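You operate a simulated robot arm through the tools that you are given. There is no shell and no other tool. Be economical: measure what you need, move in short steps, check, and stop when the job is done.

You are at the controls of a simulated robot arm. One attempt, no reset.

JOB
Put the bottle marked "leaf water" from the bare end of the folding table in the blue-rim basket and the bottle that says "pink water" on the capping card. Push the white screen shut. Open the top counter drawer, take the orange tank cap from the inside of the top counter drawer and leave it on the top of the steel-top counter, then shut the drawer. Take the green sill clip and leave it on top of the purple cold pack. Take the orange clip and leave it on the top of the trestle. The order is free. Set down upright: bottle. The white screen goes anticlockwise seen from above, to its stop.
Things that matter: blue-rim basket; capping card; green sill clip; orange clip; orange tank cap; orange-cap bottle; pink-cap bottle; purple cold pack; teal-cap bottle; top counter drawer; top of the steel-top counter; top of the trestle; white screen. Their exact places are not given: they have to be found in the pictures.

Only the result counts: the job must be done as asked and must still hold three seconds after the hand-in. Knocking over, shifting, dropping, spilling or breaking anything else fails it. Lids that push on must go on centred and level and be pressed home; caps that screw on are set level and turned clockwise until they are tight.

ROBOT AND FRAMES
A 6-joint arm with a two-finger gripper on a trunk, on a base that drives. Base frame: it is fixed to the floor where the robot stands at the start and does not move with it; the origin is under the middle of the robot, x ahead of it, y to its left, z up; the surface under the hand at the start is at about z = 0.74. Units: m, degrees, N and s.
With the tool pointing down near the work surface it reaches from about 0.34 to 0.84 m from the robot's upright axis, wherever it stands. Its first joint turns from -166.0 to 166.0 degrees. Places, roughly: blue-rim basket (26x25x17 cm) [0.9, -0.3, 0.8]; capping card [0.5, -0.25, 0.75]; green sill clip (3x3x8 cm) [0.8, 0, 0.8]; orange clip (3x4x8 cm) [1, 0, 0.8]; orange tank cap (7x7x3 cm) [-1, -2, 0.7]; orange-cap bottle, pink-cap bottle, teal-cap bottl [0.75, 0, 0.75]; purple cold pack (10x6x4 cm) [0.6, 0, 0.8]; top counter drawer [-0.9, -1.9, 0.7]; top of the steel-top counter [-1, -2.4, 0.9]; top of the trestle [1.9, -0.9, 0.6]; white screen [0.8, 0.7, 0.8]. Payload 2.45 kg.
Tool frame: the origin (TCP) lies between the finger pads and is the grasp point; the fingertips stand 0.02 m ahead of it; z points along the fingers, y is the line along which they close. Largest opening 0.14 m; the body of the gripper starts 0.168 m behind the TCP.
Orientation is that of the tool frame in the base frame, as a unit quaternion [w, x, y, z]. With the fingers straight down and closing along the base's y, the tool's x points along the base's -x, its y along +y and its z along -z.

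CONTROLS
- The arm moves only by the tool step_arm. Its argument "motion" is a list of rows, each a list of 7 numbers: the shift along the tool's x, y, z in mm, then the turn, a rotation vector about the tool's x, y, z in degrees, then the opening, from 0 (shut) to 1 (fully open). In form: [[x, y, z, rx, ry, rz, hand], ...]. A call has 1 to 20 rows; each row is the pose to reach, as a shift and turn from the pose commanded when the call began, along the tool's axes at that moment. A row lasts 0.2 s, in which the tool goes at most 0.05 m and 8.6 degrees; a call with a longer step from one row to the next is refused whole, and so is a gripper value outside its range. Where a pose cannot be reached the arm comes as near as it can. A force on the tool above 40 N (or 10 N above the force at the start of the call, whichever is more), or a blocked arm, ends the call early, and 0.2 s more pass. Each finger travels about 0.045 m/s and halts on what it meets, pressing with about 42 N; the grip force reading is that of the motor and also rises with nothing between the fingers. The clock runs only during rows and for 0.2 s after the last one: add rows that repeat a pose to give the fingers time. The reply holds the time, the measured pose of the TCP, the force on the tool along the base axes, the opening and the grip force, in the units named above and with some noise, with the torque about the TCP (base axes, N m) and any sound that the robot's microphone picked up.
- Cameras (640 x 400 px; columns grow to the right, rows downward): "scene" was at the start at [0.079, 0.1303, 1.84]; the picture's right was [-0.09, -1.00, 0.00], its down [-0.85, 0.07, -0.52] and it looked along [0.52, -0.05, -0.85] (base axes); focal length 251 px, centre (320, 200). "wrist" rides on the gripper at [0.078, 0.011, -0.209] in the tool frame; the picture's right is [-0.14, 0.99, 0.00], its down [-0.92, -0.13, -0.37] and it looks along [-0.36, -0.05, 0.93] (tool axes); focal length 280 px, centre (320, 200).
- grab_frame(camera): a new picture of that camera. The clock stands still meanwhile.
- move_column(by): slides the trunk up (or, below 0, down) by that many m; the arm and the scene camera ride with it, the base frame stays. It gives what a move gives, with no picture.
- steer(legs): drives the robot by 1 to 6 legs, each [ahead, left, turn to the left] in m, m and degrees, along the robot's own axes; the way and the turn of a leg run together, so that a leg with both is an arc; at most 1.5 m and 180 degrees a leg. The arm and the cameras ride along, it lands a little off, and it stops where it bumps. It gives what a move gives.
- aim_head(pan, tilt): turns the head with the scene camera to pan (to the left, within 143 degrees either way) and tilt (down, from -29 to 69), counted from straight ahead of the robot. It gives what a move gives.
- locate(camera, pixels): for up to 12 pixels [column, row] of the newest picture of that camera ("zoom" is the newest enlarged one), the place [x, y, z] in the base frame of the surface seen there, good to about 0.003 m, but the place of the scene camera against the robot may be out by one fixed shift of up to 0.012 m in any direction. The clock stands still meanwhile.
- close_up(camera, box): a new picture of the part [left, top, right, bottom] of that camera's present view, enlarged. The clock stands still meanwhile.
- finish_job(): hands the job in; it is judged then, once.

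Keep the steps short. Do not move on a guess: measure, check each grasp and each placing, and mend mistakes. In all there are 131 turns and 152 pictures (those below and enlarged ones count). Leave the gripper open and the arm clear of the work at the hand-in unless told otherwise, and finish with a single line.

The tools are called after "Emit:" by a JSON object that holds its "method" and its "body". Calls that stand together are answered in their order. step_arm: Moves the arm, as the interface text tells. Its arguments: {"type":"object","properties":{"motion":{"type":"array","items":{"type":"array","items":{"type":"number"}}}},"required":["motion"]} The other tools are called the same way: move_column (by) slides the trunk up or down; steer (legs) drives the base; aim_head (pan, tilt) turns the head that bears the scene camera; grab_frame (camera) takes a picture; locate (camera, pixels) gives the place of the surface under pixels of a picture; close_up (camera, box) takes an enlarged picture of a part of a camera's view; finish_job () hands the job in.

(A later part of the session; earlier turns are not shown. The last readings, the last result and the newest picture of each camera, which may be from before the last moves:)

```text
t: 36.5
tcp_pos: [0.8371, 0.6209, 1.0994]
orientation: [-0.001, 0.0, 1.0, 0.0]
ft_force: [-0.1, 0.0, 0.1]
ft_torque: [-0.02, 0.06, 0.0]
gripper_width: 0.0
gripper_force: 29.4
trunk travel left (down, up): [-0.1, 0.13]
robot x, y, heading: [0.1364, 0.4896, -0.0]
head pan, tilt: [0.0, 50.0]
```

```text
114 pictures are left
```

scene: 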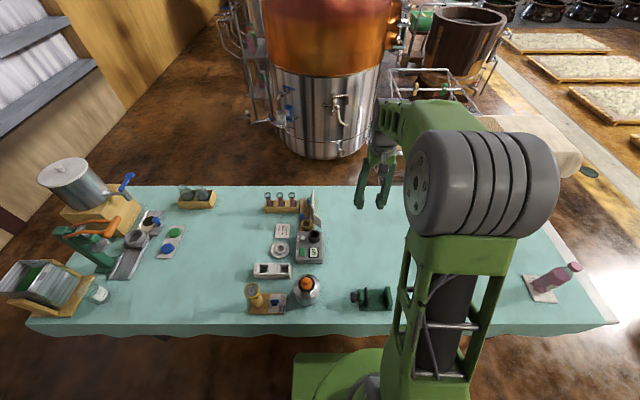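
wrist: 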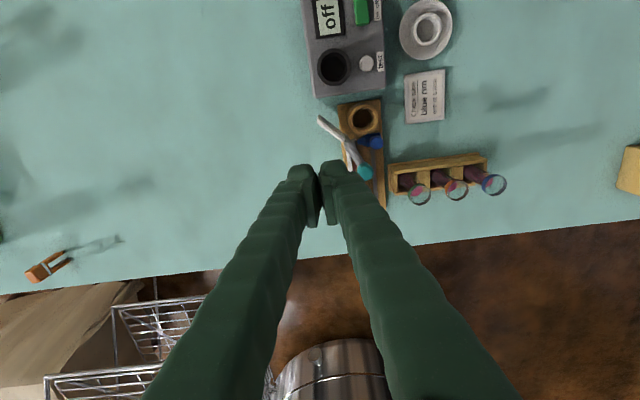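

Now near-vertical view of the device. Enlarge and locate the lever.

Emit:
{"method": "close_up", "body": {"camera": "wrist", "box": [300, 90, 400, 220]}}

Emit:
{"method": "locate", "body": {"camera": "wrist", "pixels": [[320, 117], [330, 128], [340, 134], [345, 139], [350, 147], [356, 157], [359, 162], [363, 167], [366, 172], [369, 168], [361, 175]]}}

```text
3.08 times, centred on (350, 155) of wrist
```

zoom: 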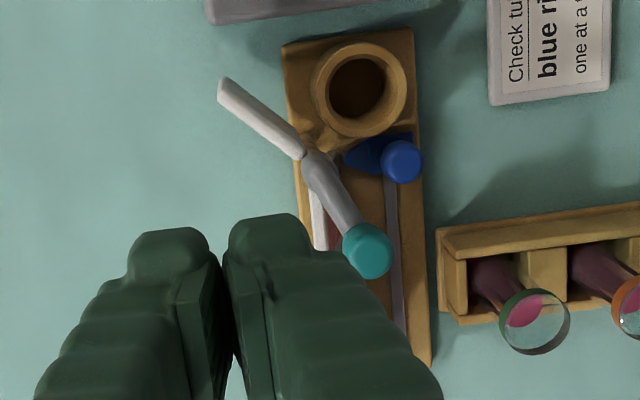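

```text
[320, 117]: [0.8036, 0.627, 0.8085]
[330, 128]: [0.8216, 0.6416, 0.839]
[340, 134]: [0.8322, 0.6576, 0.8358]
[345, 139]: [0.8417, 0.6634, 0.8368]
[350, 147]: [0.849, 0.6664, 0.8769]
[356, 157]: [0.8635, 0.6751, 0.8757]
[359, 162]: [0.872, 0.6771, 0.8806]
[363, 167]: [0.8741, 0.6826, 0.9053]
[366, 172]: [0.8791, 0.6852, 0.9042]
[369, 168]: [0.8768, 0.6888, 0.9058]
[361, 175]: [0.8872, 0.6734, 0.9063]
```

Knob centre ≈ (0.878,0.684,0.90), pivot ≈ (0.845,0.666). Place closed fingers on the −y side at (0.897,0.638) with tips at z≈0.872.

Emit:
{"method": "step_arm", "body": {"motion": [[-30, 8, 20, 0, 0, 0, 0], [-60, 15, 50, 0, 0, 0, 0], [-60, 15, 98, 0, 0, 0, 0], [-60, 15, 146, 0, 0, 0, 0], [-60, 15, 185, 0, 0, 0, 0], [-60, 15, 207, 0, 0, 0, 0], [-60, 15, 207, 0, 0, 0, 0]]}}

Emit:
{"method": "close_up", "body": {"camera": "wrist", "box": [220, 60, 420, 260]}}

Emit:
{"method": "close_up", "body": {"camera": "scene", "box": [250, 190, 380, 280]}}

```text
t: 38.1
tcp_pos: [0.8955, 0.6359, 0.8941]
orientation: [0.0, 0.0, 1.0, 0.0]
ft_force: [0.3, -0.1, -1.0]
ft_torque: [0.0, -0.03, 0.0]
gripper_width: 0.0
gripper_force: 29.4
trunk travel left (down, up): [-0.1, 0.13]
robot x, y, heading: [0.1373, 0.4882, 0.3]
head pan, tilt: [0.0, 50.0]
```

```text
2.00 times, centred on (320, 160) of wrist
```

zoom: 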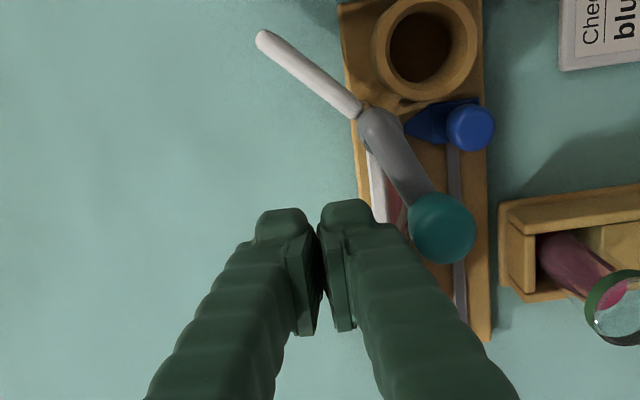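

```text
4.44 times, centred on (315, 235) of scene
```

zoom: 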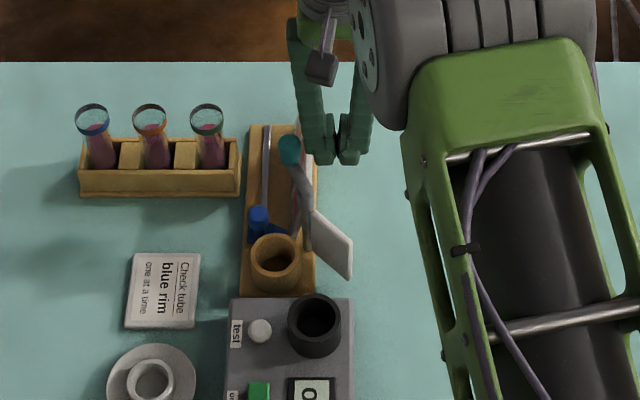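

Beside the knob. Push +y along the arc, first ~40°.

Emit:
{"method": "step_arm", "body": {"motion": [[1, 9, 0, 0, 0, 0, 0], [1, 18, 0, 0, 0, 0, 0], [0, 24, 0, 0, 0, 0, 0], [0, 29, 0, 0, 0, 0, 0], [1, 36, 0, 0, 0, 0, 0], [2, 42, 0, 0, 0, 0, 0], [4, 48, 0, 0, 0, 0, 0], [7, 54, 0, 0, 0, 0, 0]]}}

Emit:
{"method": "close_up", "body": {"camera": "wrist", "box": [220, 60, 420, 260]}}

Emit:
{"method": "close_up", "body": {"camera": "scene", "box": [250, 190, 380, 280]}}

```text
t: 39.9
tcp_pos: [0.8925, 0.6844, 0.8921]
orientation: [0.001, 0.002, 1.0, -0.001]
ft_force: [13.5, -22.5, -4.9]
ft_torque: [-0.25, -0.17, 0.22]
gripper_width: 0.0002
gripper_force: 29.2
trunk travel left (down, up): [-0.1, 0.13]
robot x, y, heading: [0.1378, 0.49, -0.1]
head pan, tilt: [0.0, 50.0]
```

```text
2.00 times, centred on (320, 160) of wrist
```

zoom: 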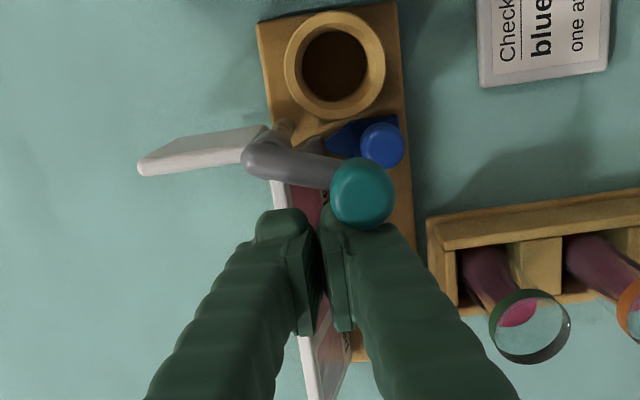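

```text
4.44 times, centred on (315, 235) of scene
```

zoom: 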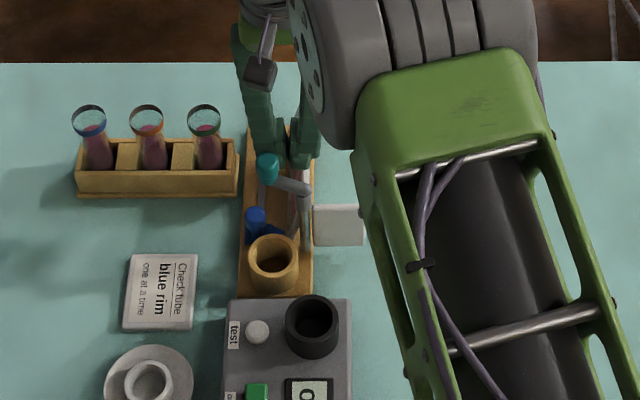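

It turns anticlockwise well. Continue along the arc.

Emit:
{"method": "step_arm", "body": {"motion": [[5, 7, 0, 0, 0, 0, 0], [10, 14, 0, 0, 0, 0, 0], [18, 19, 0, 0, 0, 0, 0], [25, 23, 0, 0, 0, 0, 0], [34, 25, 0, 0, 0, 0, 0], [42, 26, 0, 0, 0, 0, 0]]}}

Emit:
{"method": "close_up", "body": {"camera": "wrist", "box": [220, 60, 420, 260]}}

Emit:
{"method": "close_up", "body": {"camera": "scene", "box": [250, 190, 380, 280]}}

```text
t: 40.2
tcp_pos: [0.894, 0.6854, 0.8924]
orientation: [0.003, 0.003, 1.0, -0.002]
ft_force: [9.1, -5.8, -6.8]
ft_torque: [-0.25, -0.15, 0.05]
gripper_width: 0.0003
gripper_force: 29.4
trunk travel left (down, up): [-0.1, 0.13]
robot x, y, heading: [0.1381, 0.4882, -0.4]
head pan, tilt: [0.0, 50.0]
stopped in row 1: the force on the tool passed its limit at 45 N (the readings are from after the stop); the commanded pose is now the measured one
```

```text
2.00 times, centred on (320, 160) of wrist
```

zoom: 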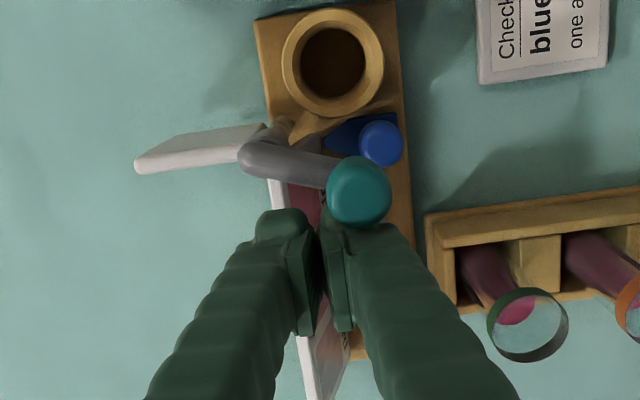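

```text
4.44 times, centred on (315, 235) of scene
```

zoom: 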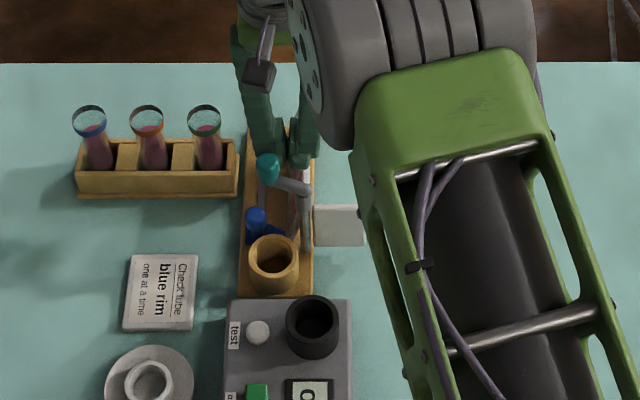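

Blocked at 45 N; the flap now points straight −y. Is this the stop, or a bad push direction? Measure the lever.

Emit:
{"method": "locate", "body": {"camera": "zoom", "pixels": [[316, 225], [340, 205], [363, 206], [268, 165], [305, 190], [338, 240]]}}

Emit:
{"method": "locate", "body": {"camera": "wrist", "pixels": [[398, 153], [400, 160], [345, 137], [290, 140], [293, 144], [350, 130], [370, 145]]}}

```text
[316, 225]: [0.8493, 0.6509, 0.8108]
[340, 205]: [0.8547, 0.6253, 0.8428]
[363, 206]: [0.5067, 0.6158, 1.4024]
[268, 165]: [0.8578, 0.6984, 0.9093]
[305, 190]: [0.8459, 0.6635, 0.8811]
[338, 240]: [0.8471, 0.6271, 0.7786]
```

```text
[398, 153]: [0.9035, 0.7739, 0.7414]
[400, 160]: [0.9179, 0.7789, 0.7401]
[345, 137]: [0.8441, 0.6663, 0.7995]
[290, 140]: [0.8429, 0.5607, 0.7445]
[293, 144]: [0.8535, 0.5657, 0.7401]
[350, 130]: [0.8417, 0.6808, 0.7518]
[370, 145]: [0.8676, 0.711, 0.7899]
```

Lever is at 68°, so pure −x/+y(0.37) is the tangential direction now. Push in that direction to tell stop from friction.

Emit:
{"method": "step_arm", "body": {"motion": [[2, 1, 0, 0, 0, 0, 0], [4, 2, 0, 0, 0, 0, 0], [6, 3, 0, 0, 0, 0, 0], [9, 4, 0, 0, 0, 0, 0], [12, 5, 0, 0, 0, 0, 0], [15, 6, 0, 0, 0, 0, 0]]}}

Emit:
{"method": "close_up", "body": {"camera": "scene", "box": [250, 190, 380, 280]}}

```text
t: 41.0
tcp_pos: [0.8944, 0.6845, 0.895]
orientation: [0.009, 0.003, 1.0, -0.002]
ft_force: [11.9, -4.8, -5.3]
ft_torque: [-0.01, -0.29, -0.07]
gripper_width: 0.0
gripper_force: 29.3
trunk travel left (down, up): [-0.1, 0.13]
robot x, y, heading: [0.1417, 0.4901, -0.1]
head pan, tilt: [0.0, 50.0]
stopped in row 4: the force on the tool passed its limit at 42 N (the readings are from after the stop); the commanded pose is now the measured one
```

```text
4.44 times, centred on (315, 235) of scene
```

zoom: 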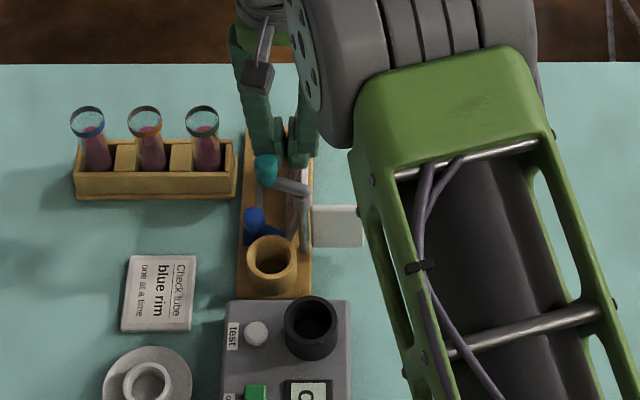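

Hard stop: the screen is at its stop. Back off and rise, then check it stays.

Emit:
{"method": "step_arm", "body": {"motion": [[-10, -5, 0, 0, 0, 0, 0], [-20, -15, 0, 0, 0, 0, 0], [-20, -15, -45, 0, 0, 0, 0], [-20, -15, -90, 0, 0, 0, 0.3], [0, -25, -135, 0, 0, 0, 0.4], [30, -35, -180, 0, 0, 0, 0.5], [60, -45, -215, 0, 0, 0, 0.5]]}}

Emit:
{"method": "grab_frame", "body": {"camera": "wrist"}}

Emit:
{"method": "close_up", "body": {"camera": "scene", "box": [250, 190, 380, 280]}}

```text
refused: row 5 steps farther than a row can; nothing moved
```

```text
105 pictures are left
```

wrist: 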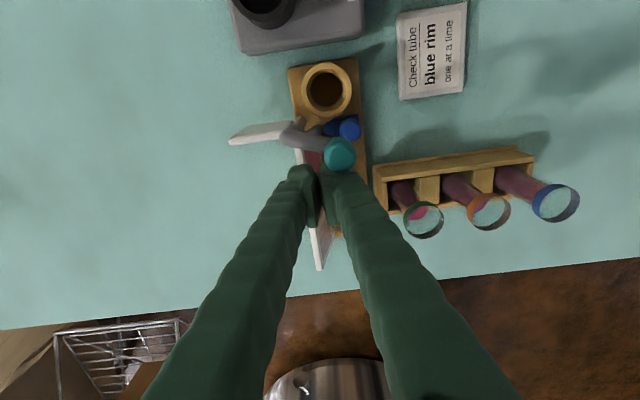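

```text
4.44 times, centred on (315, 235) of scene
```

zoom: 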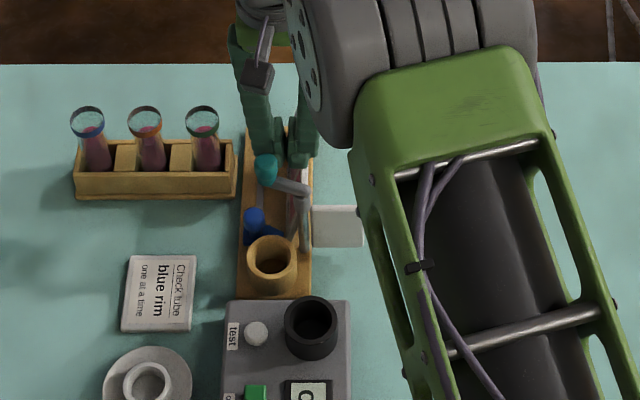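

Emit:
{"method": "step_arm", "body": {"motion": [[-10, -5, 0, 0, 0, 0, 0], [-20, -15, 0, 0, 0, 0, 0], [-20, -15, -45, 0, 0, 0, 0], [-20, -15, -90, 0, 0, 0, 0.2], [-5, -20, -130, 0, 0, 0, 0.3], [20, -30, -170, 0, 0, 0, 0.5], [50, -40, -205, 0, 0, 0, 0.5], [80, -40, -225, 0, 0, 0, 0.5]]}}

Emit:
{"method": "grab_frame", "body": {"camera": "wrist"}}

Emit:
{"method": "aim_head", "body": {"pan": -90, "tilt": 40}}

Emit:
{"method": "grab_frame", "body": {"camera": "scene"}}

```text
t: 42.8
tcp_pos: [0.805, 0.6474, 1.1209]
orientation: [0.006, 0.003, 1.0, -0.002]
ft_force: [0.1, -0.3, -0.4]
ft_torque: [0.01, -0.05, 0.02]
gripper_width: 0.07
gripper_force: 0.1
trunk travel left (down, up): [-0.1, 0.13]
robot x, y, heading: [0.1368, 0.4899, -0.3]
head pan, tilt: [0.0, 50.0]
```

```text
103 pictures are left
```

wrist: 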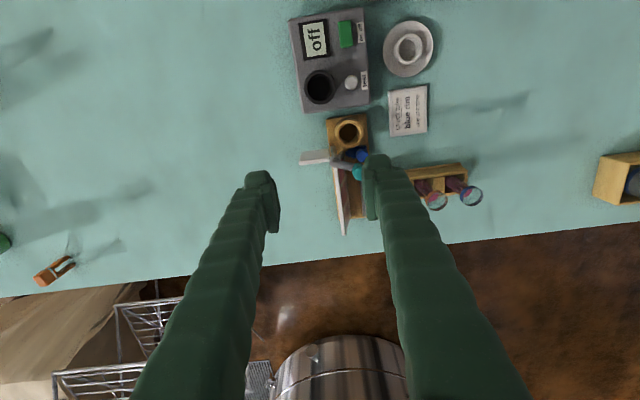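

```text
t: 44.5
tcp_pos: [0.8072, 0.6479, 1.1189]
orientation: [0.007, 0.002, 1.0, -0.001]
ft_force: [0.6, -0.1, 0.8]
ft_torque: [0.0, -0.03, -0.03]
gripper_width: 0.0698
gripper_force: 0.1
trunk travel left (down, up): [-0.1, 0.13]
robot x, y, heading: [0.1366, 0.4893, -0.3]
head pan, tilt: [-90.0, 40.0]
```

```text
102 pictures are left
```

scene: 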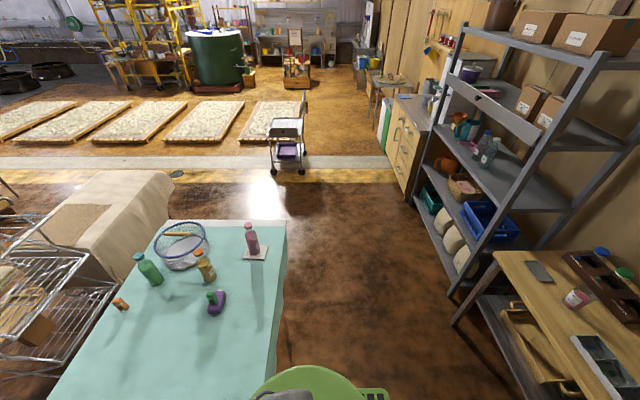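

The screen stays put. To the right I see counter with drawers (405,140), draped trestle (100,220). Locate several points.

Emit:
{"method": "locate", "body": {"camera": "scene", "pixels": [[130, 200], [60, 220], [150, 180], [90, 260], [410, 115], [395, 130], [400, 165], [290, 215], [330, 250], [180, 218], [420, 110], [288, 160]]}}

Emit:
{"method": "close_up", "body": {"camera": "scene", "box": [360, 70, 480, 220]}}

Emit:
{"method": "close_up", "body": {"camera": "scene", "box": [0, 160, 200, 320]}}

```text
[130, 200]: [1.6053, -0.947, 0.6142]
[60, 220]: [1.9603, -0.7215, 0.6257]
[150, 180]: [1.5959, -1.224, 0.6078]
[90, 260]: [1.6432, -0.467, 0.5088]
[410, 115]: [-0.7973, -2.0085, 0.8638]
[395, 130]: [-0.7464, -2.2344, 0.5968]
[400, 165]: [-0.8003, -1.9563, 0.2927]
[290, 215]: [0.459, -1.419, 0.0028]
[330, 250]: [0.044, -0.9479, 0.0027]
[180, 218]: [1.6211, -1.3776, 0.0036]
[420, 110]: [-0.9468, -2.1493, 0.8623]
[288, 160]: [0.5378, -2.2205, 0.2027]
```

```text
2.67 times, centred on (420, 145) of scene
```

zoom: 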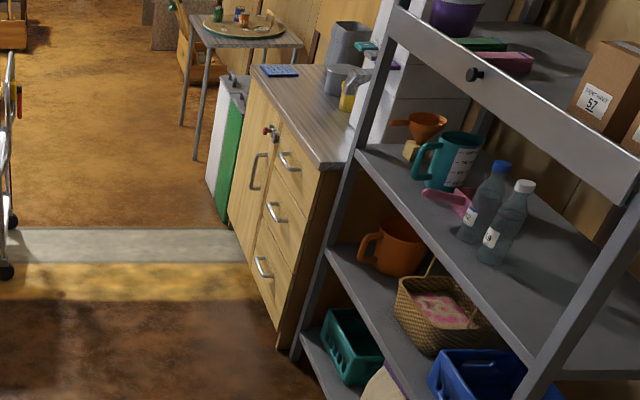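

```text
2.50 times, centred on (100, 240) of scene
```

zoom: 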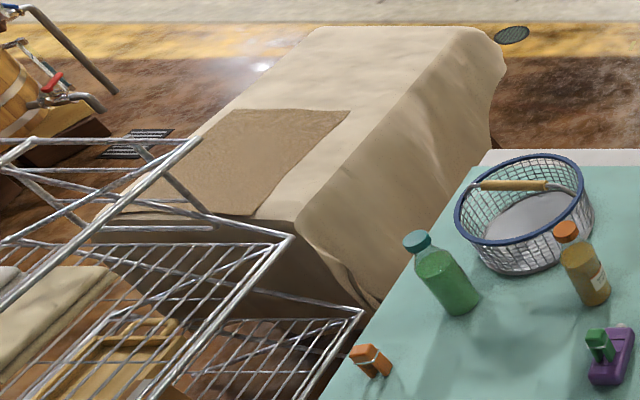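

I check clearances: bench/shelf edges and wire rack height, before driving round to the table's right end.

Emit:
{"method": "locate", "body": {"camera": "scene", "pixels": [[497, 253], [455, 322], [452, 295], [600, 398], [40, 215], [60, 285], [20, 250], [95, 290], [287, 222], [155, 222], [250, 398], [8, 190]]}}

Emit:
{"method": "step_arm", "body": {"motion": [[40, -15, -20, 0, 0, 0, 0.5], [80, -30, -40, 0, 0, 0, 0.5], [120, -45, -60, 0, 0, 0, 0.5], [160, -60, -80, 0, 0, 0, 0.5], [200, -75, -100, 0, 0, 0, 0.5], [235, -90, -120, 0, 0, 0, 0.5]]}}

```text
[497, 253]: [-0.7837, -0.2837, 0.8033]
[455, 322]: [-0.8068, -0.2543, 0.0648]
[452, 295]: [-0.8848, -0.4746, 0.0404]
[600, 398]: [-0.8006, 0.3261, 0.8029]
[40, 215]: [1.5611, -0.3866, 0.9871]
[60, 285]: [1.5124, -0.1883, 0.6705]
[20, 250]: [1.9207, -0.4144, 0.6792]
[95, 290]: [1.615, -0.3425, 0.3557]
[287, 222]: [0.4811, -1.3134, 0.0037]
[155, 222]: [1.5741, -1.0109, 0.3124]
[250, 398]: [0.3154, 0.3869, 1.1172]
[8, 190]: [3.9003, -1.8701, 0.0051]
```

```text
t: 45.9
tcp_pos: [0.5714, 0.5571, 1.2351]
orientation: [0.007, 0.003, 1.0, -0.001]
ft_force: [0.0, -0.2, -0.5]
ft_torque: [-0.01, -0.07, -0.01]
gripper_width: 0.0697
gripper_force: 0.0
trunk travel left (down, up): [-0.1, 0.13]
robot x, y, heading: [0.1394, 0.4879, -0.1]
head pan, tilt: [-90.0, 40.0]
```

Drive: back 0.14, right 1.45, ahead 0.95, turn left 90°.

Emit:
{"method": "steer", "body": {"legs": [[-0.14, 0, 0], [0, -1.47, 0], [0.95, 0, 0], [0, 0, 90]]}}

Emit:
{"method": "aim_head", "body": {"pan": 0, "tilt": 60}}

Emit:
{"method": "grab_frame", "body": {"camera": "scene"}}

Emit:
{"method": "grab_frame", "body": {"camera": "wrist"}}

```text
t: 68.1
tcp_pos: [0.8678, -0.5455, 1.2347]
orientation: [0.006, -0.702, 0.712, 0.004]
ft_force: [0.4, -0.1, 0.0]
ft_torque: [-0.01, 0.0, -0.02]
gripper_width: 0.0699
gripper_force: 0.0
trunk travel left (down, up): [-0.1, 0.13]
robot x, y, heading: [0.9302, -0.981, 89.0]
head pan, tilt: [-90.0, 40.0]
```

```text
t: 69.8
tcp_pos: [0.8671, -0.5437, 1.2364]
orientation: [0.006, -0.701, 0.713, 0.005]
ft_force: [0.2, -0.2, 0.1]
ft_torque: [0.02, -0.02, 0.0]
gripper_width: 0.0702
gripper_force: 0.1
trunk travel left (down, up): [-0.1, 0.13]
robot x, y, heading: [0.9329, -0.9772, 89.2]
head pan, tilt: [0.0, 60.0]
```

```text
99 pictures are left
```

scene: 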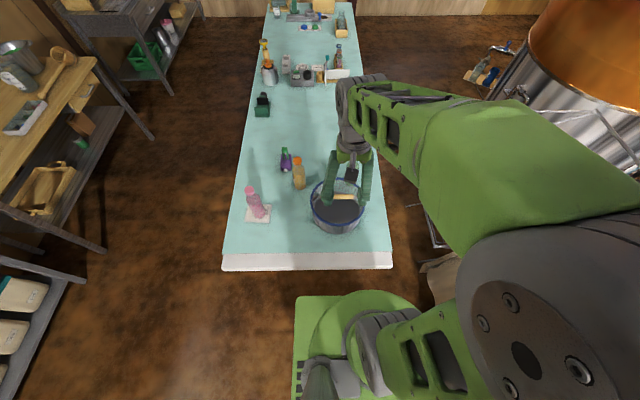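

```text
98 pictures are left
```

wrist: 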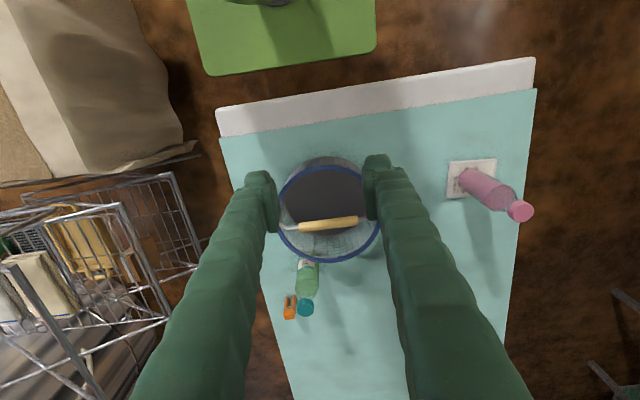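

I enlarge the teal bottle (label side visible?) and basket, and locate positions.

Emit:
{"method": "close_up", "body": {"camera": "wrist", "box": [275, 250, 335, 325]}}

Emit:
{"method": "close_up", "body": {"camera": "wrist", "box": [270, 145, 390, 270]}}

Emit:
{"method": "locate", "body": {"camera": "wrist", "pixels": [[306, 307], [330, 166], [332, 260], [280, 205], [380, 205], [285, 222], [355, 221], [330, 226], [330, 190], [218, 115], [535, 62], [289, 300]]}}

```text
5.33 times, centred on (305, 288) of wrist
```

zoom: 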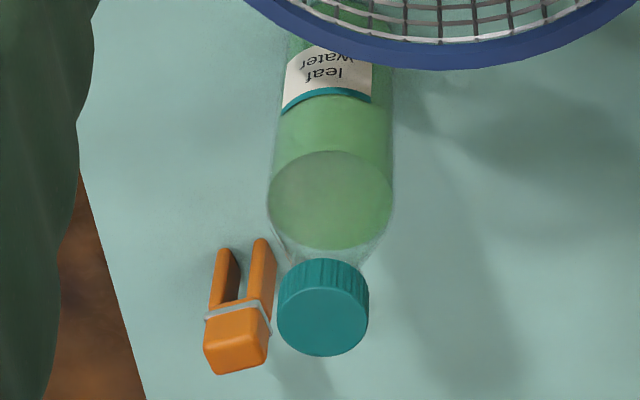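

```text
3.20 times, centred on (330, 208) of wrist
```

zoom: 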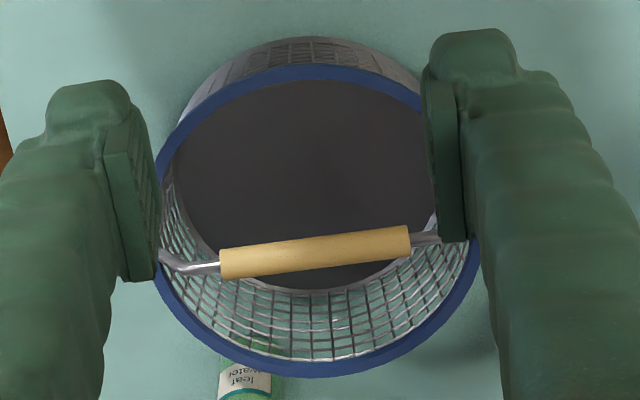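

```text
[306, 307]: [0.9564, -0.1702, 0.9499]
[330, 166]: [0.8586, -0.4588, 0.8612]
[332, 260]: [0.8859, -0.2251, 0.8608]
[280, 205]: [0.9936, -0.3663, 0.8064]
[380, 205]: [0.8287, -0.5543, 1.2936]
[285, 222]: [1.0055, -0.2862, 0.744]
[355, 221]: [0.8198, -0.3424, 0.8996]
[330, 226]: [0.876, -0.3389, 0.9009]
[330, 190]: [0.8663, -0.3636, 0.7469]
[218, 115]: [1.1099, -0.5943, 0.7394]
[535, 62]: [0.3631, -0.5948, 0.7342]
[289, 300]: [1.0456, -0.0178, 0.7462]
```

Label confirmed: "leaf water". The basket's handle stands across it at y≈-0.34, z≈0.90; the bottle goes on one side of it. Measure basket extents in the scene picture.

Emit:
{"method": "close_up", "body": {"camera": "scene", "box": [295, 165, 385, 245]}}

Emit:
{"method": "locate", "body": {"camera": "zoom", "pixels": [[105, 190], [492, 210], [300, 325], [300, 300], [300, 215], [200, 285], [420, 270], [310, 230], [250, 180], [400, 190]]}}

```text
5.00 times, centred on (340, 205) of scene
```

zoom: 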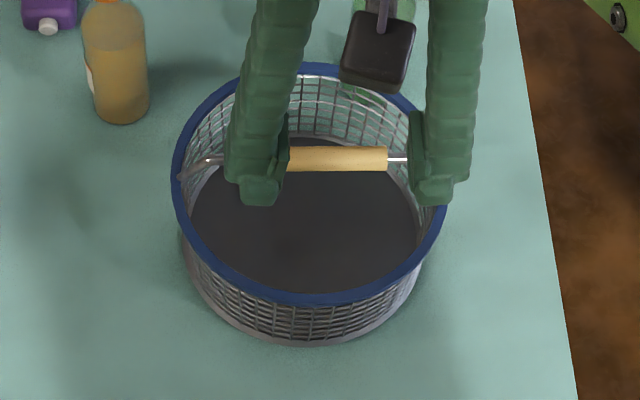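

```text
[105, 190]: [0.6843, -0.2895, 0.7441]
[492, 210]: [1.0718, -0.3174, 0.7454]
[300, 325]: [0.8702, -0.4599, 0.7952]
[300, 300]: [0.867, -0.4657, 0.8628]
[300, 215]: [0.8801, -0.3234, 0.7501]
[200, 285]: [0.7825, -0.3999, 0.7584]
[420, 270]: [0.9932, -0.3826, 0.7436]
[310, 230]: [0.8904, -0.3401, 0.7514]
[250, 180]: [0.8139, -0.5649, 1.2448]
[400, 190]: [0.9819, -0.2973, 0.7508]
```

Basket centre ≈ (0.888,-0.342), floor z≈0.75, rim 0.861. Drive ahead 0.15 for reach.

Emit:
{"method": "steer", "body": {"legs": [[0.15, 0, 0.8]]}}

Emit:
{"method": "grab_frame", "body": {"camera": "wrist"}}

```text
t: 71.2
tcp_pos: [0.8617, -0.3955, 1.2343]
orientation: [0.006, -0.707, 0.707, 0.003]
ft_force: [0.3, -0.4, -1.2]
ft_torque: [-0.09, 0.0, 0.0]
gripper_width: 0.0699
gripper_force: 0.0
trunk travel left (down, up): [-0.1, 0.13]
robot x, y, heading: [0.9305, -0.8281, 90.1]
head pan, tilt: [0.0, 60.0]
```

```text
94 pictures are left
```

wrist: 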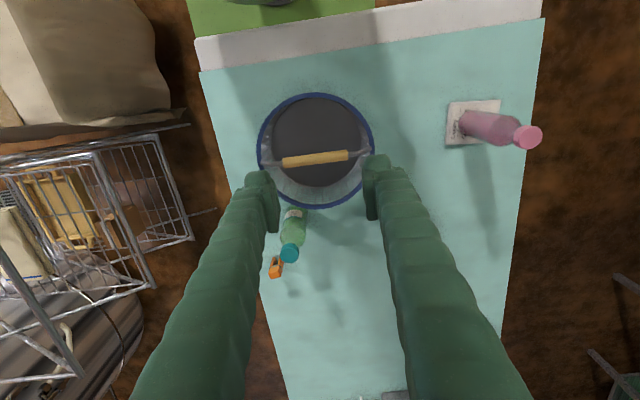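

Now locate rim, cap, clip from this view.

Emit:
{"method": "locate", "body": {"camera": "wrist", "pixels": [[315, 94], [318, 205], [259, 152], [374, 147], [316, 158], [290, 253], [285, 248], [295, 256], [280, 262], [274, 274], [315, 185], [300, 185]]}}

Emit:
{"method": "close_up", "body": {"camera": "wrist", "box": [255, 200, 325, 285]}}

```text
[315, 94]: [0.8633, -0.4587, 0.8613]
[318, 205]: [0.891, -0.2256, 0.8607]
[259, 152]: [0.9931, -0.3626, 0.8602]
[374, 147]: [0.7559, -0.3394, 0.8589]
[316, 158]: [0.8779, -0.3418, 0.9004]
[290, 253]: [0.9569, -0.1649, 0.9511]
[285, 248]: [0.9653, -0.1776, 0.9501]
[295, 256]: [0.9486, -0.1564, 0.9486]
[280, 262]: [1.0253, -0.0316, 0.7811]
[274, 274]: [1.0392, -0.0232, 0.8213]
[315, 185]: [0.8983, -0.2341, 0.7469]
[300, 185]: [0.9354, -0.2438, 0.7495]
```

```text
4.71 times, centred on (290, 242) of wrist
```

zoom: 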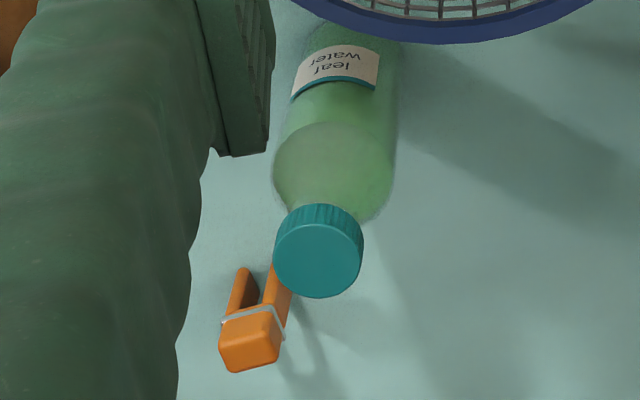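

Basket centre refined (0.8745,-0.342). Teal cap centre (0.957,-0.165). Move above it, open to 0.8.

Emit:
{"method": "step_arm", "body": {"motion": [[-35, -14, 20, 0, 0, 0, 0.6], [-70, -28, 45, 0, 0, 0, 0.7], [-105, -42, 70, 0, 0, 0, 0.8], [-138, -56, 95, 0, 0, 0, 0.8], [-170, -70, 120, 0, 0, 0, 0.8], [-200, -83, 145, 0, 0, 0, 0.8], [-230, -95, 170, 0, 0, 0, 0.8], [-230, -95, 170, 0, 0, 0, 0.8]]}}

Emit:
{"method": "grab_frame", "body": {"camera": "wrist"}}

```text
t: 73.0
tcp_pos: [0.9601, -0.1631, 1.0679]
orientation: [0.006, -0.706, 0.708, 0.004]
ft_force: [-0.1, 0.9, 0.2]
ft_torque: [0.02, 0.02, -0.01]
gripper_width: 0.112
gripper_force: 0.1
trunk travel left (down, up): [-0.1, 0.13]
robot x, y, heading: [0.9303, -0.8289, 89.9]
head pan, tilt: [0.0, 60.0]
```

```text
92 pictures are left
```

wrist: 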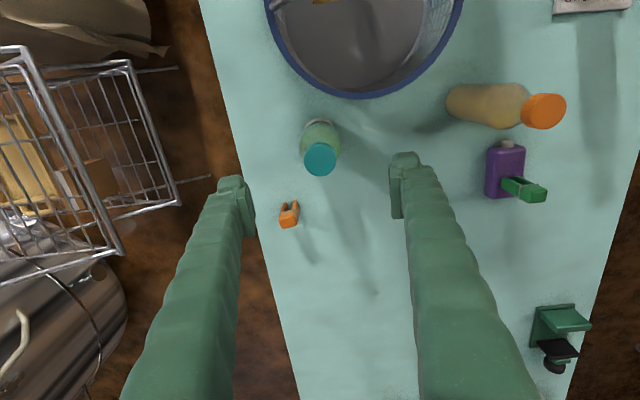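

Emit:
{"method": "locate", "body": {"camera": "wrist", "pixels": [[320, 159], [306, 159], [334, 159], [320, 146], [320, 172], [289, 215], [284, 222], [295, 222]]}}

```text
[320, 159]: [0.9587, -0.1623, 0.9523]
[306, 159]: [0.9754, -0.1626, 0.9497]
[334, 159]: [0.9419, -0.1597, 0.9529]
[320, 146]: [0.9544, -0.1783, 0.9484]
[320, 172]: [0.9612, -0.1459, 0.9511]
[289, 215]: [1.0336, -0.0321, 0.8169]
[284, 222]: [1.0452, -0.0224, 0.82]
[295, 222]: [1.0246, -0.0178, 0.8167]
```

Cap centre (0.9585,-0.162). TCP is right above; descend 246 mm to z≈0.822 and close.

Emit:
{"method": "step_arm", "body": {"motion": [[0, 1, 48, 0, 0, 0, 0.8], [0, 1, 96, 0, 0, 0, 0.8], [0, 1, 144, 0, 0, 0, 0.8], [0, 1, 192, 0, 0, 0, 0.8], [0, 1, 230, 0, 0, 0, 0.8], [0, 1, 246, 0, 0, 0, 0.8], [0, 1, 246, 0, 0, 0, 0.6], [0, 1, 246, 0, 0, 0, 0.45], [0, 1, 246, 0, 0, 0, 0.3], [0, 1, 246, 0, 0, 0, 0.3], [0, 1, 246, 0, 0, 0, 0.3], [0, 1, 246, 0, 0, 0, 0.3]]}}

Emit:
{"method": "grab_frame", "body": {"camera": "wrist"}}

```text
t: 75.5
tcp_pos: [0.9586, -0.1613, 0.8217]
orientation: [0.006, -0.707, 0.707, 0.004]
ft_force: [3.1, 1.3, 2.6]
ft_torque: [0.05, -0.06, -0.02]
gripper_width: 0.064
gripper_force: 42.1
trunk travel left (down, up): [-0.1, 0.13]
robot x, y, heading: [0.9302, -0.8282, 90.1]
head pan, tilt: [0.0, 60.0]
```

```text
91 pictures are left
```

wrist: 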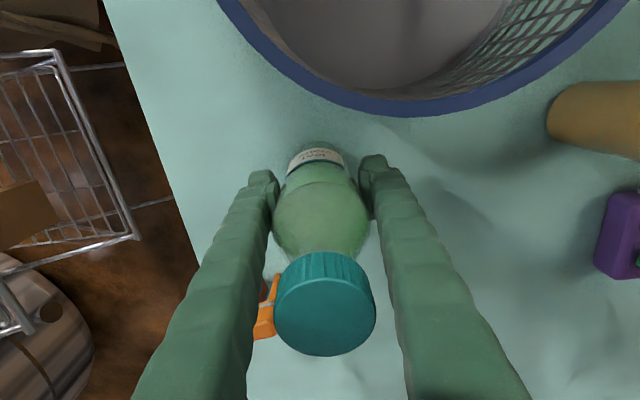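

Held. Lift 170 mm and move over the basket's far half (0.8745,-0.281).

Emit:
{"method": "step_arm", "body": {"motion": [[0, 0, -45, 0, 0, 0, 0.3], [0, 0, -90, 0, 0, 0, 0.3], [0, 0, -135, 0, 0, 0, 0.3], [0, 0, -170, 0, 0, 0, 0.3], [40, 28, -170, 0, 0, 0, 0.3], [80, 56, -170, 0, 0, 0, 0.3], [120, 84, -170, 0, 0, 0, 0.3], [120, 84, -170, 0, 0, 0, 0.3]]}}

Emit:
{"method": "grab_frame", "body": {"camera": "wrist"}}

Emit:
{"method": "close_up", "body": {"camera": "scene", "box": [280, 150, 400, 280]}}

```text
t: 77.3
tcp_pos: [0.8722, -0.2805, 0.9933]
orientation: [0.007, -0.707, 0.708, 0.003]
ft_force: [0.6, 0.1, -5.2]
ft_torque: [-0.02, 0.0, 0.02]
gripper_width: 0.0643
gripper_force: 42.2
trunk travel left (down, up): [-0.1, 0.13]
robot x, y, heading: [0.93, -0.8343, 89.8]
head pan, tilt: [0.0, 60.0]
```

```text
90 pictures are left
```

wrist: 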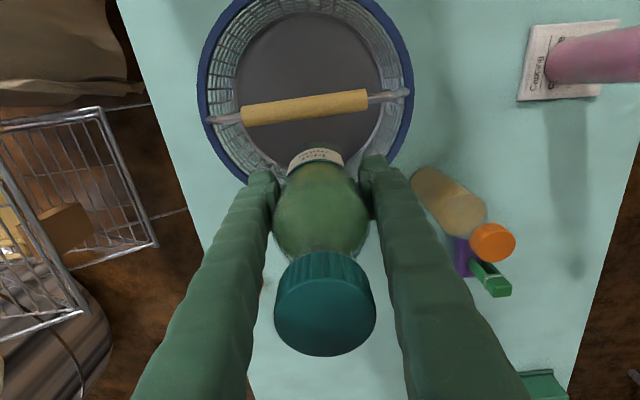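

```text
3.08 times, centred on (340, 215) of scene
```

zoom: 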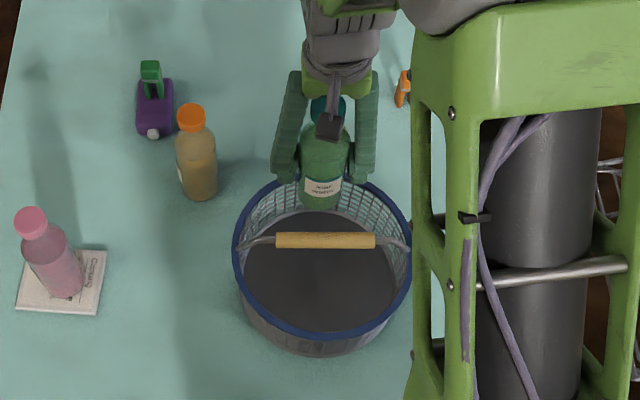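

Aligned. Lower into the basket.

Emit:
{"method": "step_arm", "body": {"motion": [[0, 0, 40, 0, 0, 0, 0.3], [0, 0, 75, 0, 0, 0, 0.3], [0, 0, 110, 0, 0, 0, 0.3], [0, 0, 140, 0, 0, 0, 0.3], [0, 0, 155, 0, 0, 0, 0.3], [0, 0, 155, 0, 0, 0, 0.3]]}}

Emit:
{"method": "step_arm", "body": {"motion": [[0, 0, 2, 0, 0, 0, 0.3], [0, 0, 4, 0, 0, 0, 0.3], [0, 0, 5, 0, 0, 0, 0.3], [0, 0, 5, 0, 0, 0, 0.3]]}}

Emit:
{"method": "grab_frame", "body": {"camera": "wrist"}}

```text
t: 78.8
tcp_pos: [0.8742, -0.2784, 0.8357]
orientation: [0.007, -0.706, 0.708, 0.003]
ft_force: [-0.1, 0.0, -5.0]
ft_torque: [0.0, -0.03, -0.04]
gripper_width: 0.0638
gripper_force: 42.3
trunk travel left (down, up): [-0.1, 0.13]
robot x, y, heading: [0.9347, -0.832, 89.9]
head pan, tilt: [0.0, 60.0]
```

```text
t: 79.8
tcp_pos: [0.8743, -0.2801, 0.8302]
orientation: [0.006, -0.706, 0.708, 0.003]
ft_force: [1.2, 0.2, -5.7]
ft_torque: [0.03, 0.01, 0.0]
gripper_width: 0.0641
gripper_force: 41.9
trunk travel left (down, up): [-0.1, 0.13]
robot x, y, heading: [0.9319, -0.8302, 89.9]
head pan, tilt: [0.0, 60.0]
```

```text
88 pictures are left
```

wrist: 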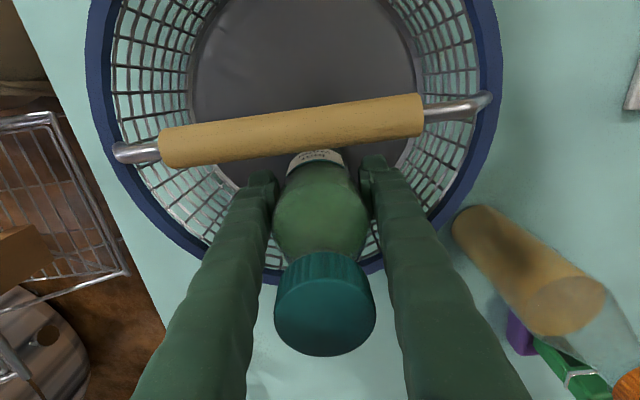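

Emit:
{"method": "step_arm", "body": {"motion": [[0, 0, 1, 0, 0, 0, 0.3], [0, 0, 2, 0, 0, 0, 0.3], [0, 0, 3, 0, 0, 0, 0.3], [0, 0, 4, 0, 0, 0, 0.3]]}}

```text
t: 80.8
tcp_pos: [0.8756, -0.2803, 0.8289]
orientation: [0.008, -0.707, 0.708, 0.005]
ft_force: [1.5, 0.9, 35.7]
ft_torque: [-0.48, 0.08, -0.17]
gripper_width: 0.0638
gripper_force: 41.6
trunk travel left (down, up): [-0.1, 0.13]
robot x, y, heading: [0.9334, -0.8304, 89.9]
head pan, tilt: [0.0, 60.0]
```

Firm contact on the basket floor. Relax 2 mm, open, and rise.

Emit:
{"method": "step_arm", "body": {"motion": [[0, 0, -2, 0, 0, 0, 0.3], [0, 0, -2, 0, 0, 0, 0.45], [0, 0, -2, 0, 0, 0, 0.6], [0, 0, -2, 0, 0, 0, 0.65], [0, 0, -2, 0, 0, 0, 0.65], [0, 0, -40, 0, 0, 0, 0.65], [0, 0, -85, 0, 0, 0, 0.65], [0, 0, -130, 0, 0, 0, 0.65], [0, 0, -175, 0, 0, 0, 0.65], [0, 0, -205, 0, 0, 0, 0.65]]}}

Emit:
{"method": "grab_frame", "body": {"camera": "wrist"}}

Emit:
{"method": "close_up", "body": {"camera": "scene", "box": [280, 150, 400, 280]}}

```text
t: 83.0
tcp_pos: [0.8723, -0.2841, 1.0318]
orientation: [0.006, -0.706, 0.708, 0.004]
ft_force: [-0.3, -0.5, -0.3]
ft_torque: [0.0, 0.01, 0.03]
gripper_width: 0.0908
gripper_force: 0.0
trunk travel left (down, up): [-0.1, 0.13]
robot x, y, heading: [0.9341, -0.8316, 89.9]
head pan, tilt: [0.0, 60.0]
```

```text
87 pictures are left
```

wrist: 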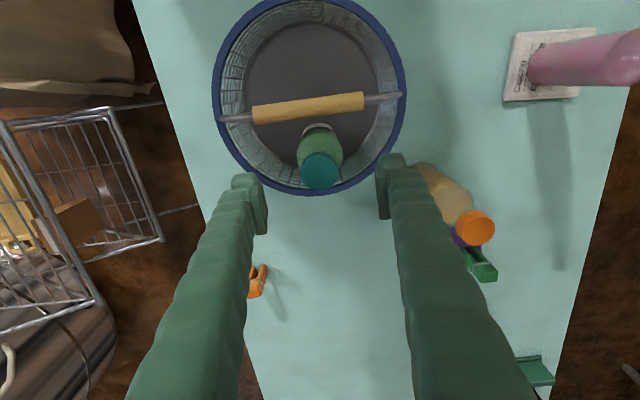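

```text
3.08 times, centred on (340, 215) of scene
```

zoom: 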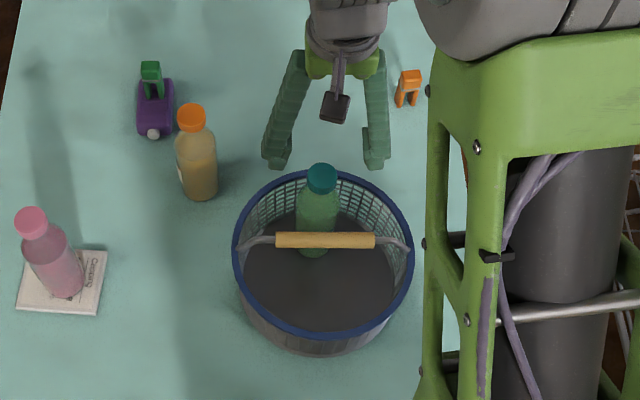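

Leaf-water bottle stands in the basket. Next the orange clip at (1.034,-0.025): move above and turn the tool 90° so that the fingers close along y (its thin side).

Emit:
{"method": "step_arm", "body": {"motion": [[-20, -12, 0, 0, 0, 8.2, 0.6], [-45, -28, 0, 0, 0, 16.4, 0.6], [-70, -44, 0, 0, 0, 24.6, 0.6], [-95, -60, 0, 0, 0, 32.8, 0.6], [-120, -75, 0, 0, 0, 41, 0.5], [-145, -90, 0, 0, 0, 49.2, 0.5], [-170, -106, 0, 0, 0, 57.4, 0.5], [-195, -122, 0, 0, 0, 65.6, 0.5], [-215, -134, 0, 0, 0, 73.8, 0.5], [-235, -147, 0, 0, 0, 82, 0.5], [-255, -160, 0, 0, 0, 90, 0.5], [-255, -160, 0, 0, 0, 90, 0.5]]}}

Emit:
{"method": "grab_frame", "body": {"camera": "wrist"}}

```text
t: 85.5
tcp_pos: [1.034, -0.0287, 1.0366]
orientation: [0.002, 0.002, 1.0, 0.007]
ft_force: [-0.5, -0.9, 0.1]
ft_torque: [0.01, 0.03, -0.02]
gripper_width: 0.0702
gripper_force: 0.0
trunk travel left (down, up): [-0.1, 0.13]
robot x, y, heading: [0.9309, -0.8301, 89.8]
head pan, tilt: [0.0, 60.0]
```

```text
85 pictures are left
```

wrist: 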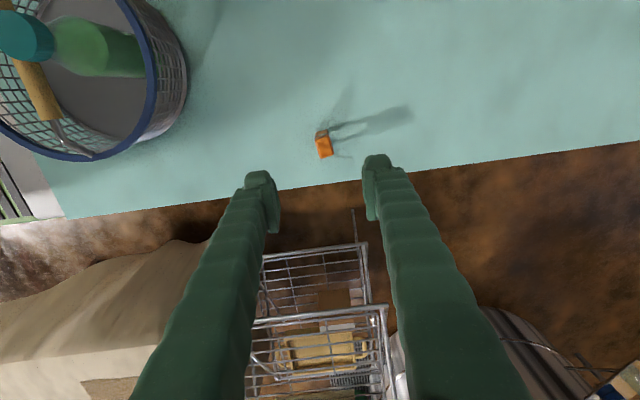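

Emit:
{"method": "close_up", "body": {"camera": "wrist", "box": [295, 115, 355, 175]}}

Emit:
{"method": "locate", "body": {"camera": "zoom", "pixels": [[275, 225], [345, 215], [300, 275], [365, 262], [318, 245], [275, 170], [340, 150]]}}

```text
6.67 times, centred on (325, 145) of wrist
```

zoom: 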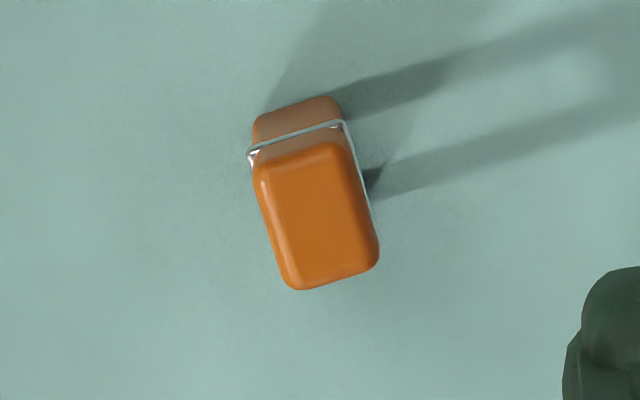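

```text
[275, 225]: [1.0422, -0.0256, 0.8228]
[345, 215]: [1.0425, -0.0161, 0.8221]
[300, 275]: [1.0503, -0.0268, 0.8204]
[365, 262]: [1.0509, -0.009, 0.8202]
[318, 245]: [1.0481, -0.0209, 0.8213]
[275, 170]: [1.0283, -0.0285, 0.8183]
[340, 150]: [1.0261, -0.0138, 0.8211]
```

Clip top centre ≈ (1.040,-0.020), turned by about 4°. Align yaw, correct the 0.8° tilt, descend to z=0.79.

Emit:
{"method": "step_arm", "body": {"motion": [[-6, 6, 45, 0.8, 0, -4.3, 0.5], [-6, 6, 90, 0.8, 0, -4.3, 0.5], [-6, 6, 135, 0.8, 0, -4.3, 0.5], [-6, 6, 180, 0.8, 0, -4.3, 0.5], [-6, 6, 220, 0.8, 0, -4.3, 0.5], [-6, 6, 246, 0.8, 0, -4.3, 0.5], [-6, 6, 246, 0.8, 0, -4.3, 0.5]]}}

Emit:
{"method": "close_up", "body": {"camera": "wrist", "box": [240, 130, 400, 250]}}

```text
t: 87.2
tcp_pos: [1.0441, -0.018, 0.7903]
orientation: [0.002, -0.036, 0.999, 0.001]
ft_force: [0.5, 0.1, -0.6]
ft_torque: [-0.03, 0.03, -0.01]
gripper_width: 0.0699
gripper_force: 0.0
trunk travel left (down, up): [-0.1, 0.13]
robot x, y, heading: [0.9332, -0.8309, 90.1]
head pan, tilt: [0.0, 60.0]
```

```text
3.33 times, centred on (320, 190) of wrist
```

zoom: 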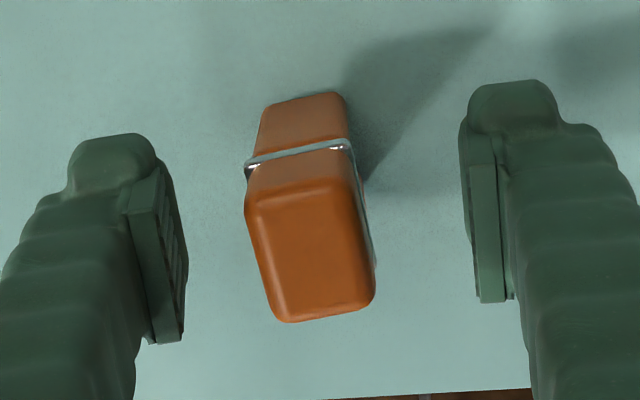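

About 5° yaw remains; turn that and close.

Emit:
{"method": "step_arm", "body": {"motion": [[2, -2, 0, 0, 0, -5, 0.5], [2, -2, 0, 0, 0, -5, 0.35], [2, -2, 0, 0, 0, -5, 0.2], [2, -2, 0, 0, 0, -5, 0.08], [2, -2, 0, 0, 0, -5, 0.05], [2, -2, 0, 0, 0, -5, 0.05], [2, -2, 0, 0, 0, -5, 0.05], [2, -2, 0, 0, 0, -5, 0.05]]}}

Emit:
{"method": "close_up", "body": {"camera": "wrist", "box": [240, 130, 400, 250]}}

```text
t: 89.0
tcp_pos: [1.0403, -0.0208, 0.7901]
orientation: [0.002, -0.08, 0.997, 0.0]
ft_force: [-0.4, 0.2, 0.1]
ft_torque: [-0.02, 0.03, 0.01]
gripper_width: 0.0224
gripper_force: 42.0
trunk travel left (down, up): [-0.1, 0.13]
robot x, y, heading: [0.9341, -0.8291, 89.9]
head pan, tilt: [0.0, 60.0]
```

```text
3.33 times, centred on (320, 190) of wrist
```

zoom: 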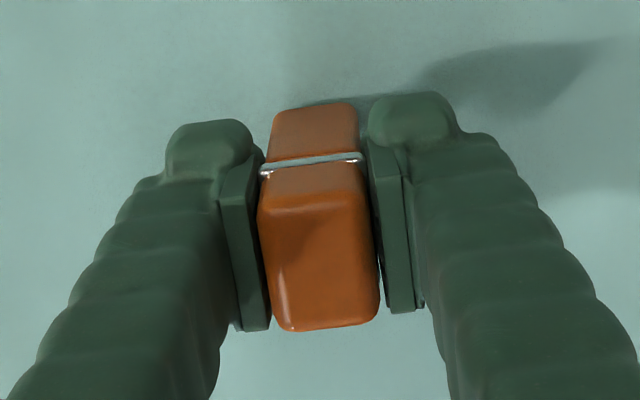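

Held. Lift to z≈1.13 and pull back toward (0.97,-0.40).

Emit:
{"method": "step_arm", "body": {"motion": [[0, 0, -45, 0, 0, 0, 0.05], [0, 0, -93, 0, 0, 0, 0.05], [0, 0, -141, 0, 0, 0, 0.05], [0, 0, -189, 0, 0, 0, 0.05], [0, 0, -237, 0, 0, 0, 0.05], [0, 0, -285, 0, 0, 0, 0.05], [0, 0, -333, 0, 0, 0, 0.05], [18, -43, -340, 0, 0, 0, 0.05], [36, -86, -340, 0, 0, 0, 0.05], [54, -129, -340, 0, 0, 0, 0.05], [72, -172, -340, 0, 0, 0, 0.05], [90, -215, -340, 0, 0, 0, 0.05], [108, -258, -340, 0, 0, 0, 0.05], [126, -300, -340, 0, 0, 0, 0.05], [140, -341, -340, 0, 0, 0, 0.05]]}}

Emit:
{"method": "aim_head", "body": {"pan": -100, "tilt": 60}}

Emit:
{"method": "grab_frame", "body": {"camera": "scene"}}

```text
t: 92.2
tcp_pos: [0.9536, -0.3819, 1.1305]
orientation: [0.001, -0.08, 0.997, 0.001]
ft_force: [-0.3, 0.1, 0.0]
ft_torque: [0.05, -0.01, 0.02]
gripper_width: 0.0225
gripper_force: 42.4
trunk travel left (down, up): [-0.1, 0.13]
robot x, y, heading: [0.931, -0.8322, 89.8]
head pan, tilt: [0.0, 60.0]
```

```text
t: 93.9
tcp_pos: [0.9532, -0.3799, 1.1296]
orientation: [0.002, -0.08, 0.997, 0.0]
ft_force: [-0.2, 0.4, -1.4]
ft_torque: [0.0, -0.02, 0.0]
gripper_width: 0.0222
gripper_force: 41.3
trunk travel left (down, up): [-0.1, 0.13]
robot x, y, heading: [0.9311, -0.8269, 89.9]
head pan, tilt: [-100.0, 60.0]
```

```text
81 pictures are left
```

scene: 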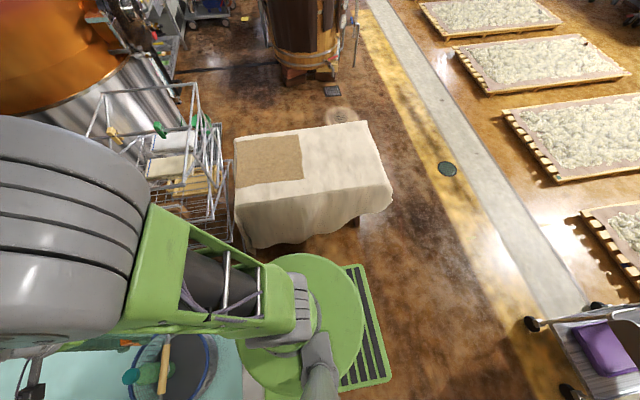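

Locate trestle top points.

Emit:
{"method": "locate", "body": {"camera": "scene", "pixels": [[340, 160], [340, 185], [310, 190], [270, 160], [360, 125], [380, 175], [240, 190], [238, 140], [320, 180], [155, 105], [200, 90], [190, 150]]}}

```text
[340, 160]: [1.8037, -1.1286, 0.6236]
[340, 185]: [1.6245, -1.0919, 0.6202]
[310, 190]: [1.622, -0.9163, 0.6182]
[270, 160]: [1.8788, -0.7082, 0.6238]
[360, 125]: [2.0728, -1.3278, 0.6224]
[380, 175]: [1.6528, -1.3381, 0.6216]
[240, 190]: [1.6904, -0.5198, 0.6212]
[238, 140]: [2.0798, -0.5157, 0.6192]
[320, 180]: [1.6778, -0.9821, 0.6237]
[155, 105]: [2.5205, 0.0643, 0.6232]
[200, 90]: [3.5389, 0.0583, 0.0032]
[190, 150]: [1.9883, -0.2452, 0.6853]
```

Top z≈0.62. Back off 0.15 and strafe right 0.25 to come nearer.

Emit:
{"method": "steer", "body": {"legs": [[-0.15, 0, 0], [0, -0.25, 0]]}}

```text
t: 97.6
tcp_pos: [1.1974, -0.5282, 1.1296]
orientation: [0.002, -0.079, 0.997, 0.0]
ft_force: [-0.2, -0.4, -1.4]
ft_torque: [-0.02, 0.05, -0.02]
gripper_width: 0.0226
gripper_force: 42.2
trunk travel left (down, up): [-0.1, 0.13]
robot x, y, heading: [1.1791, -0.982, 89.8]
head pan, tilt: [-100.0, 60.0]
```

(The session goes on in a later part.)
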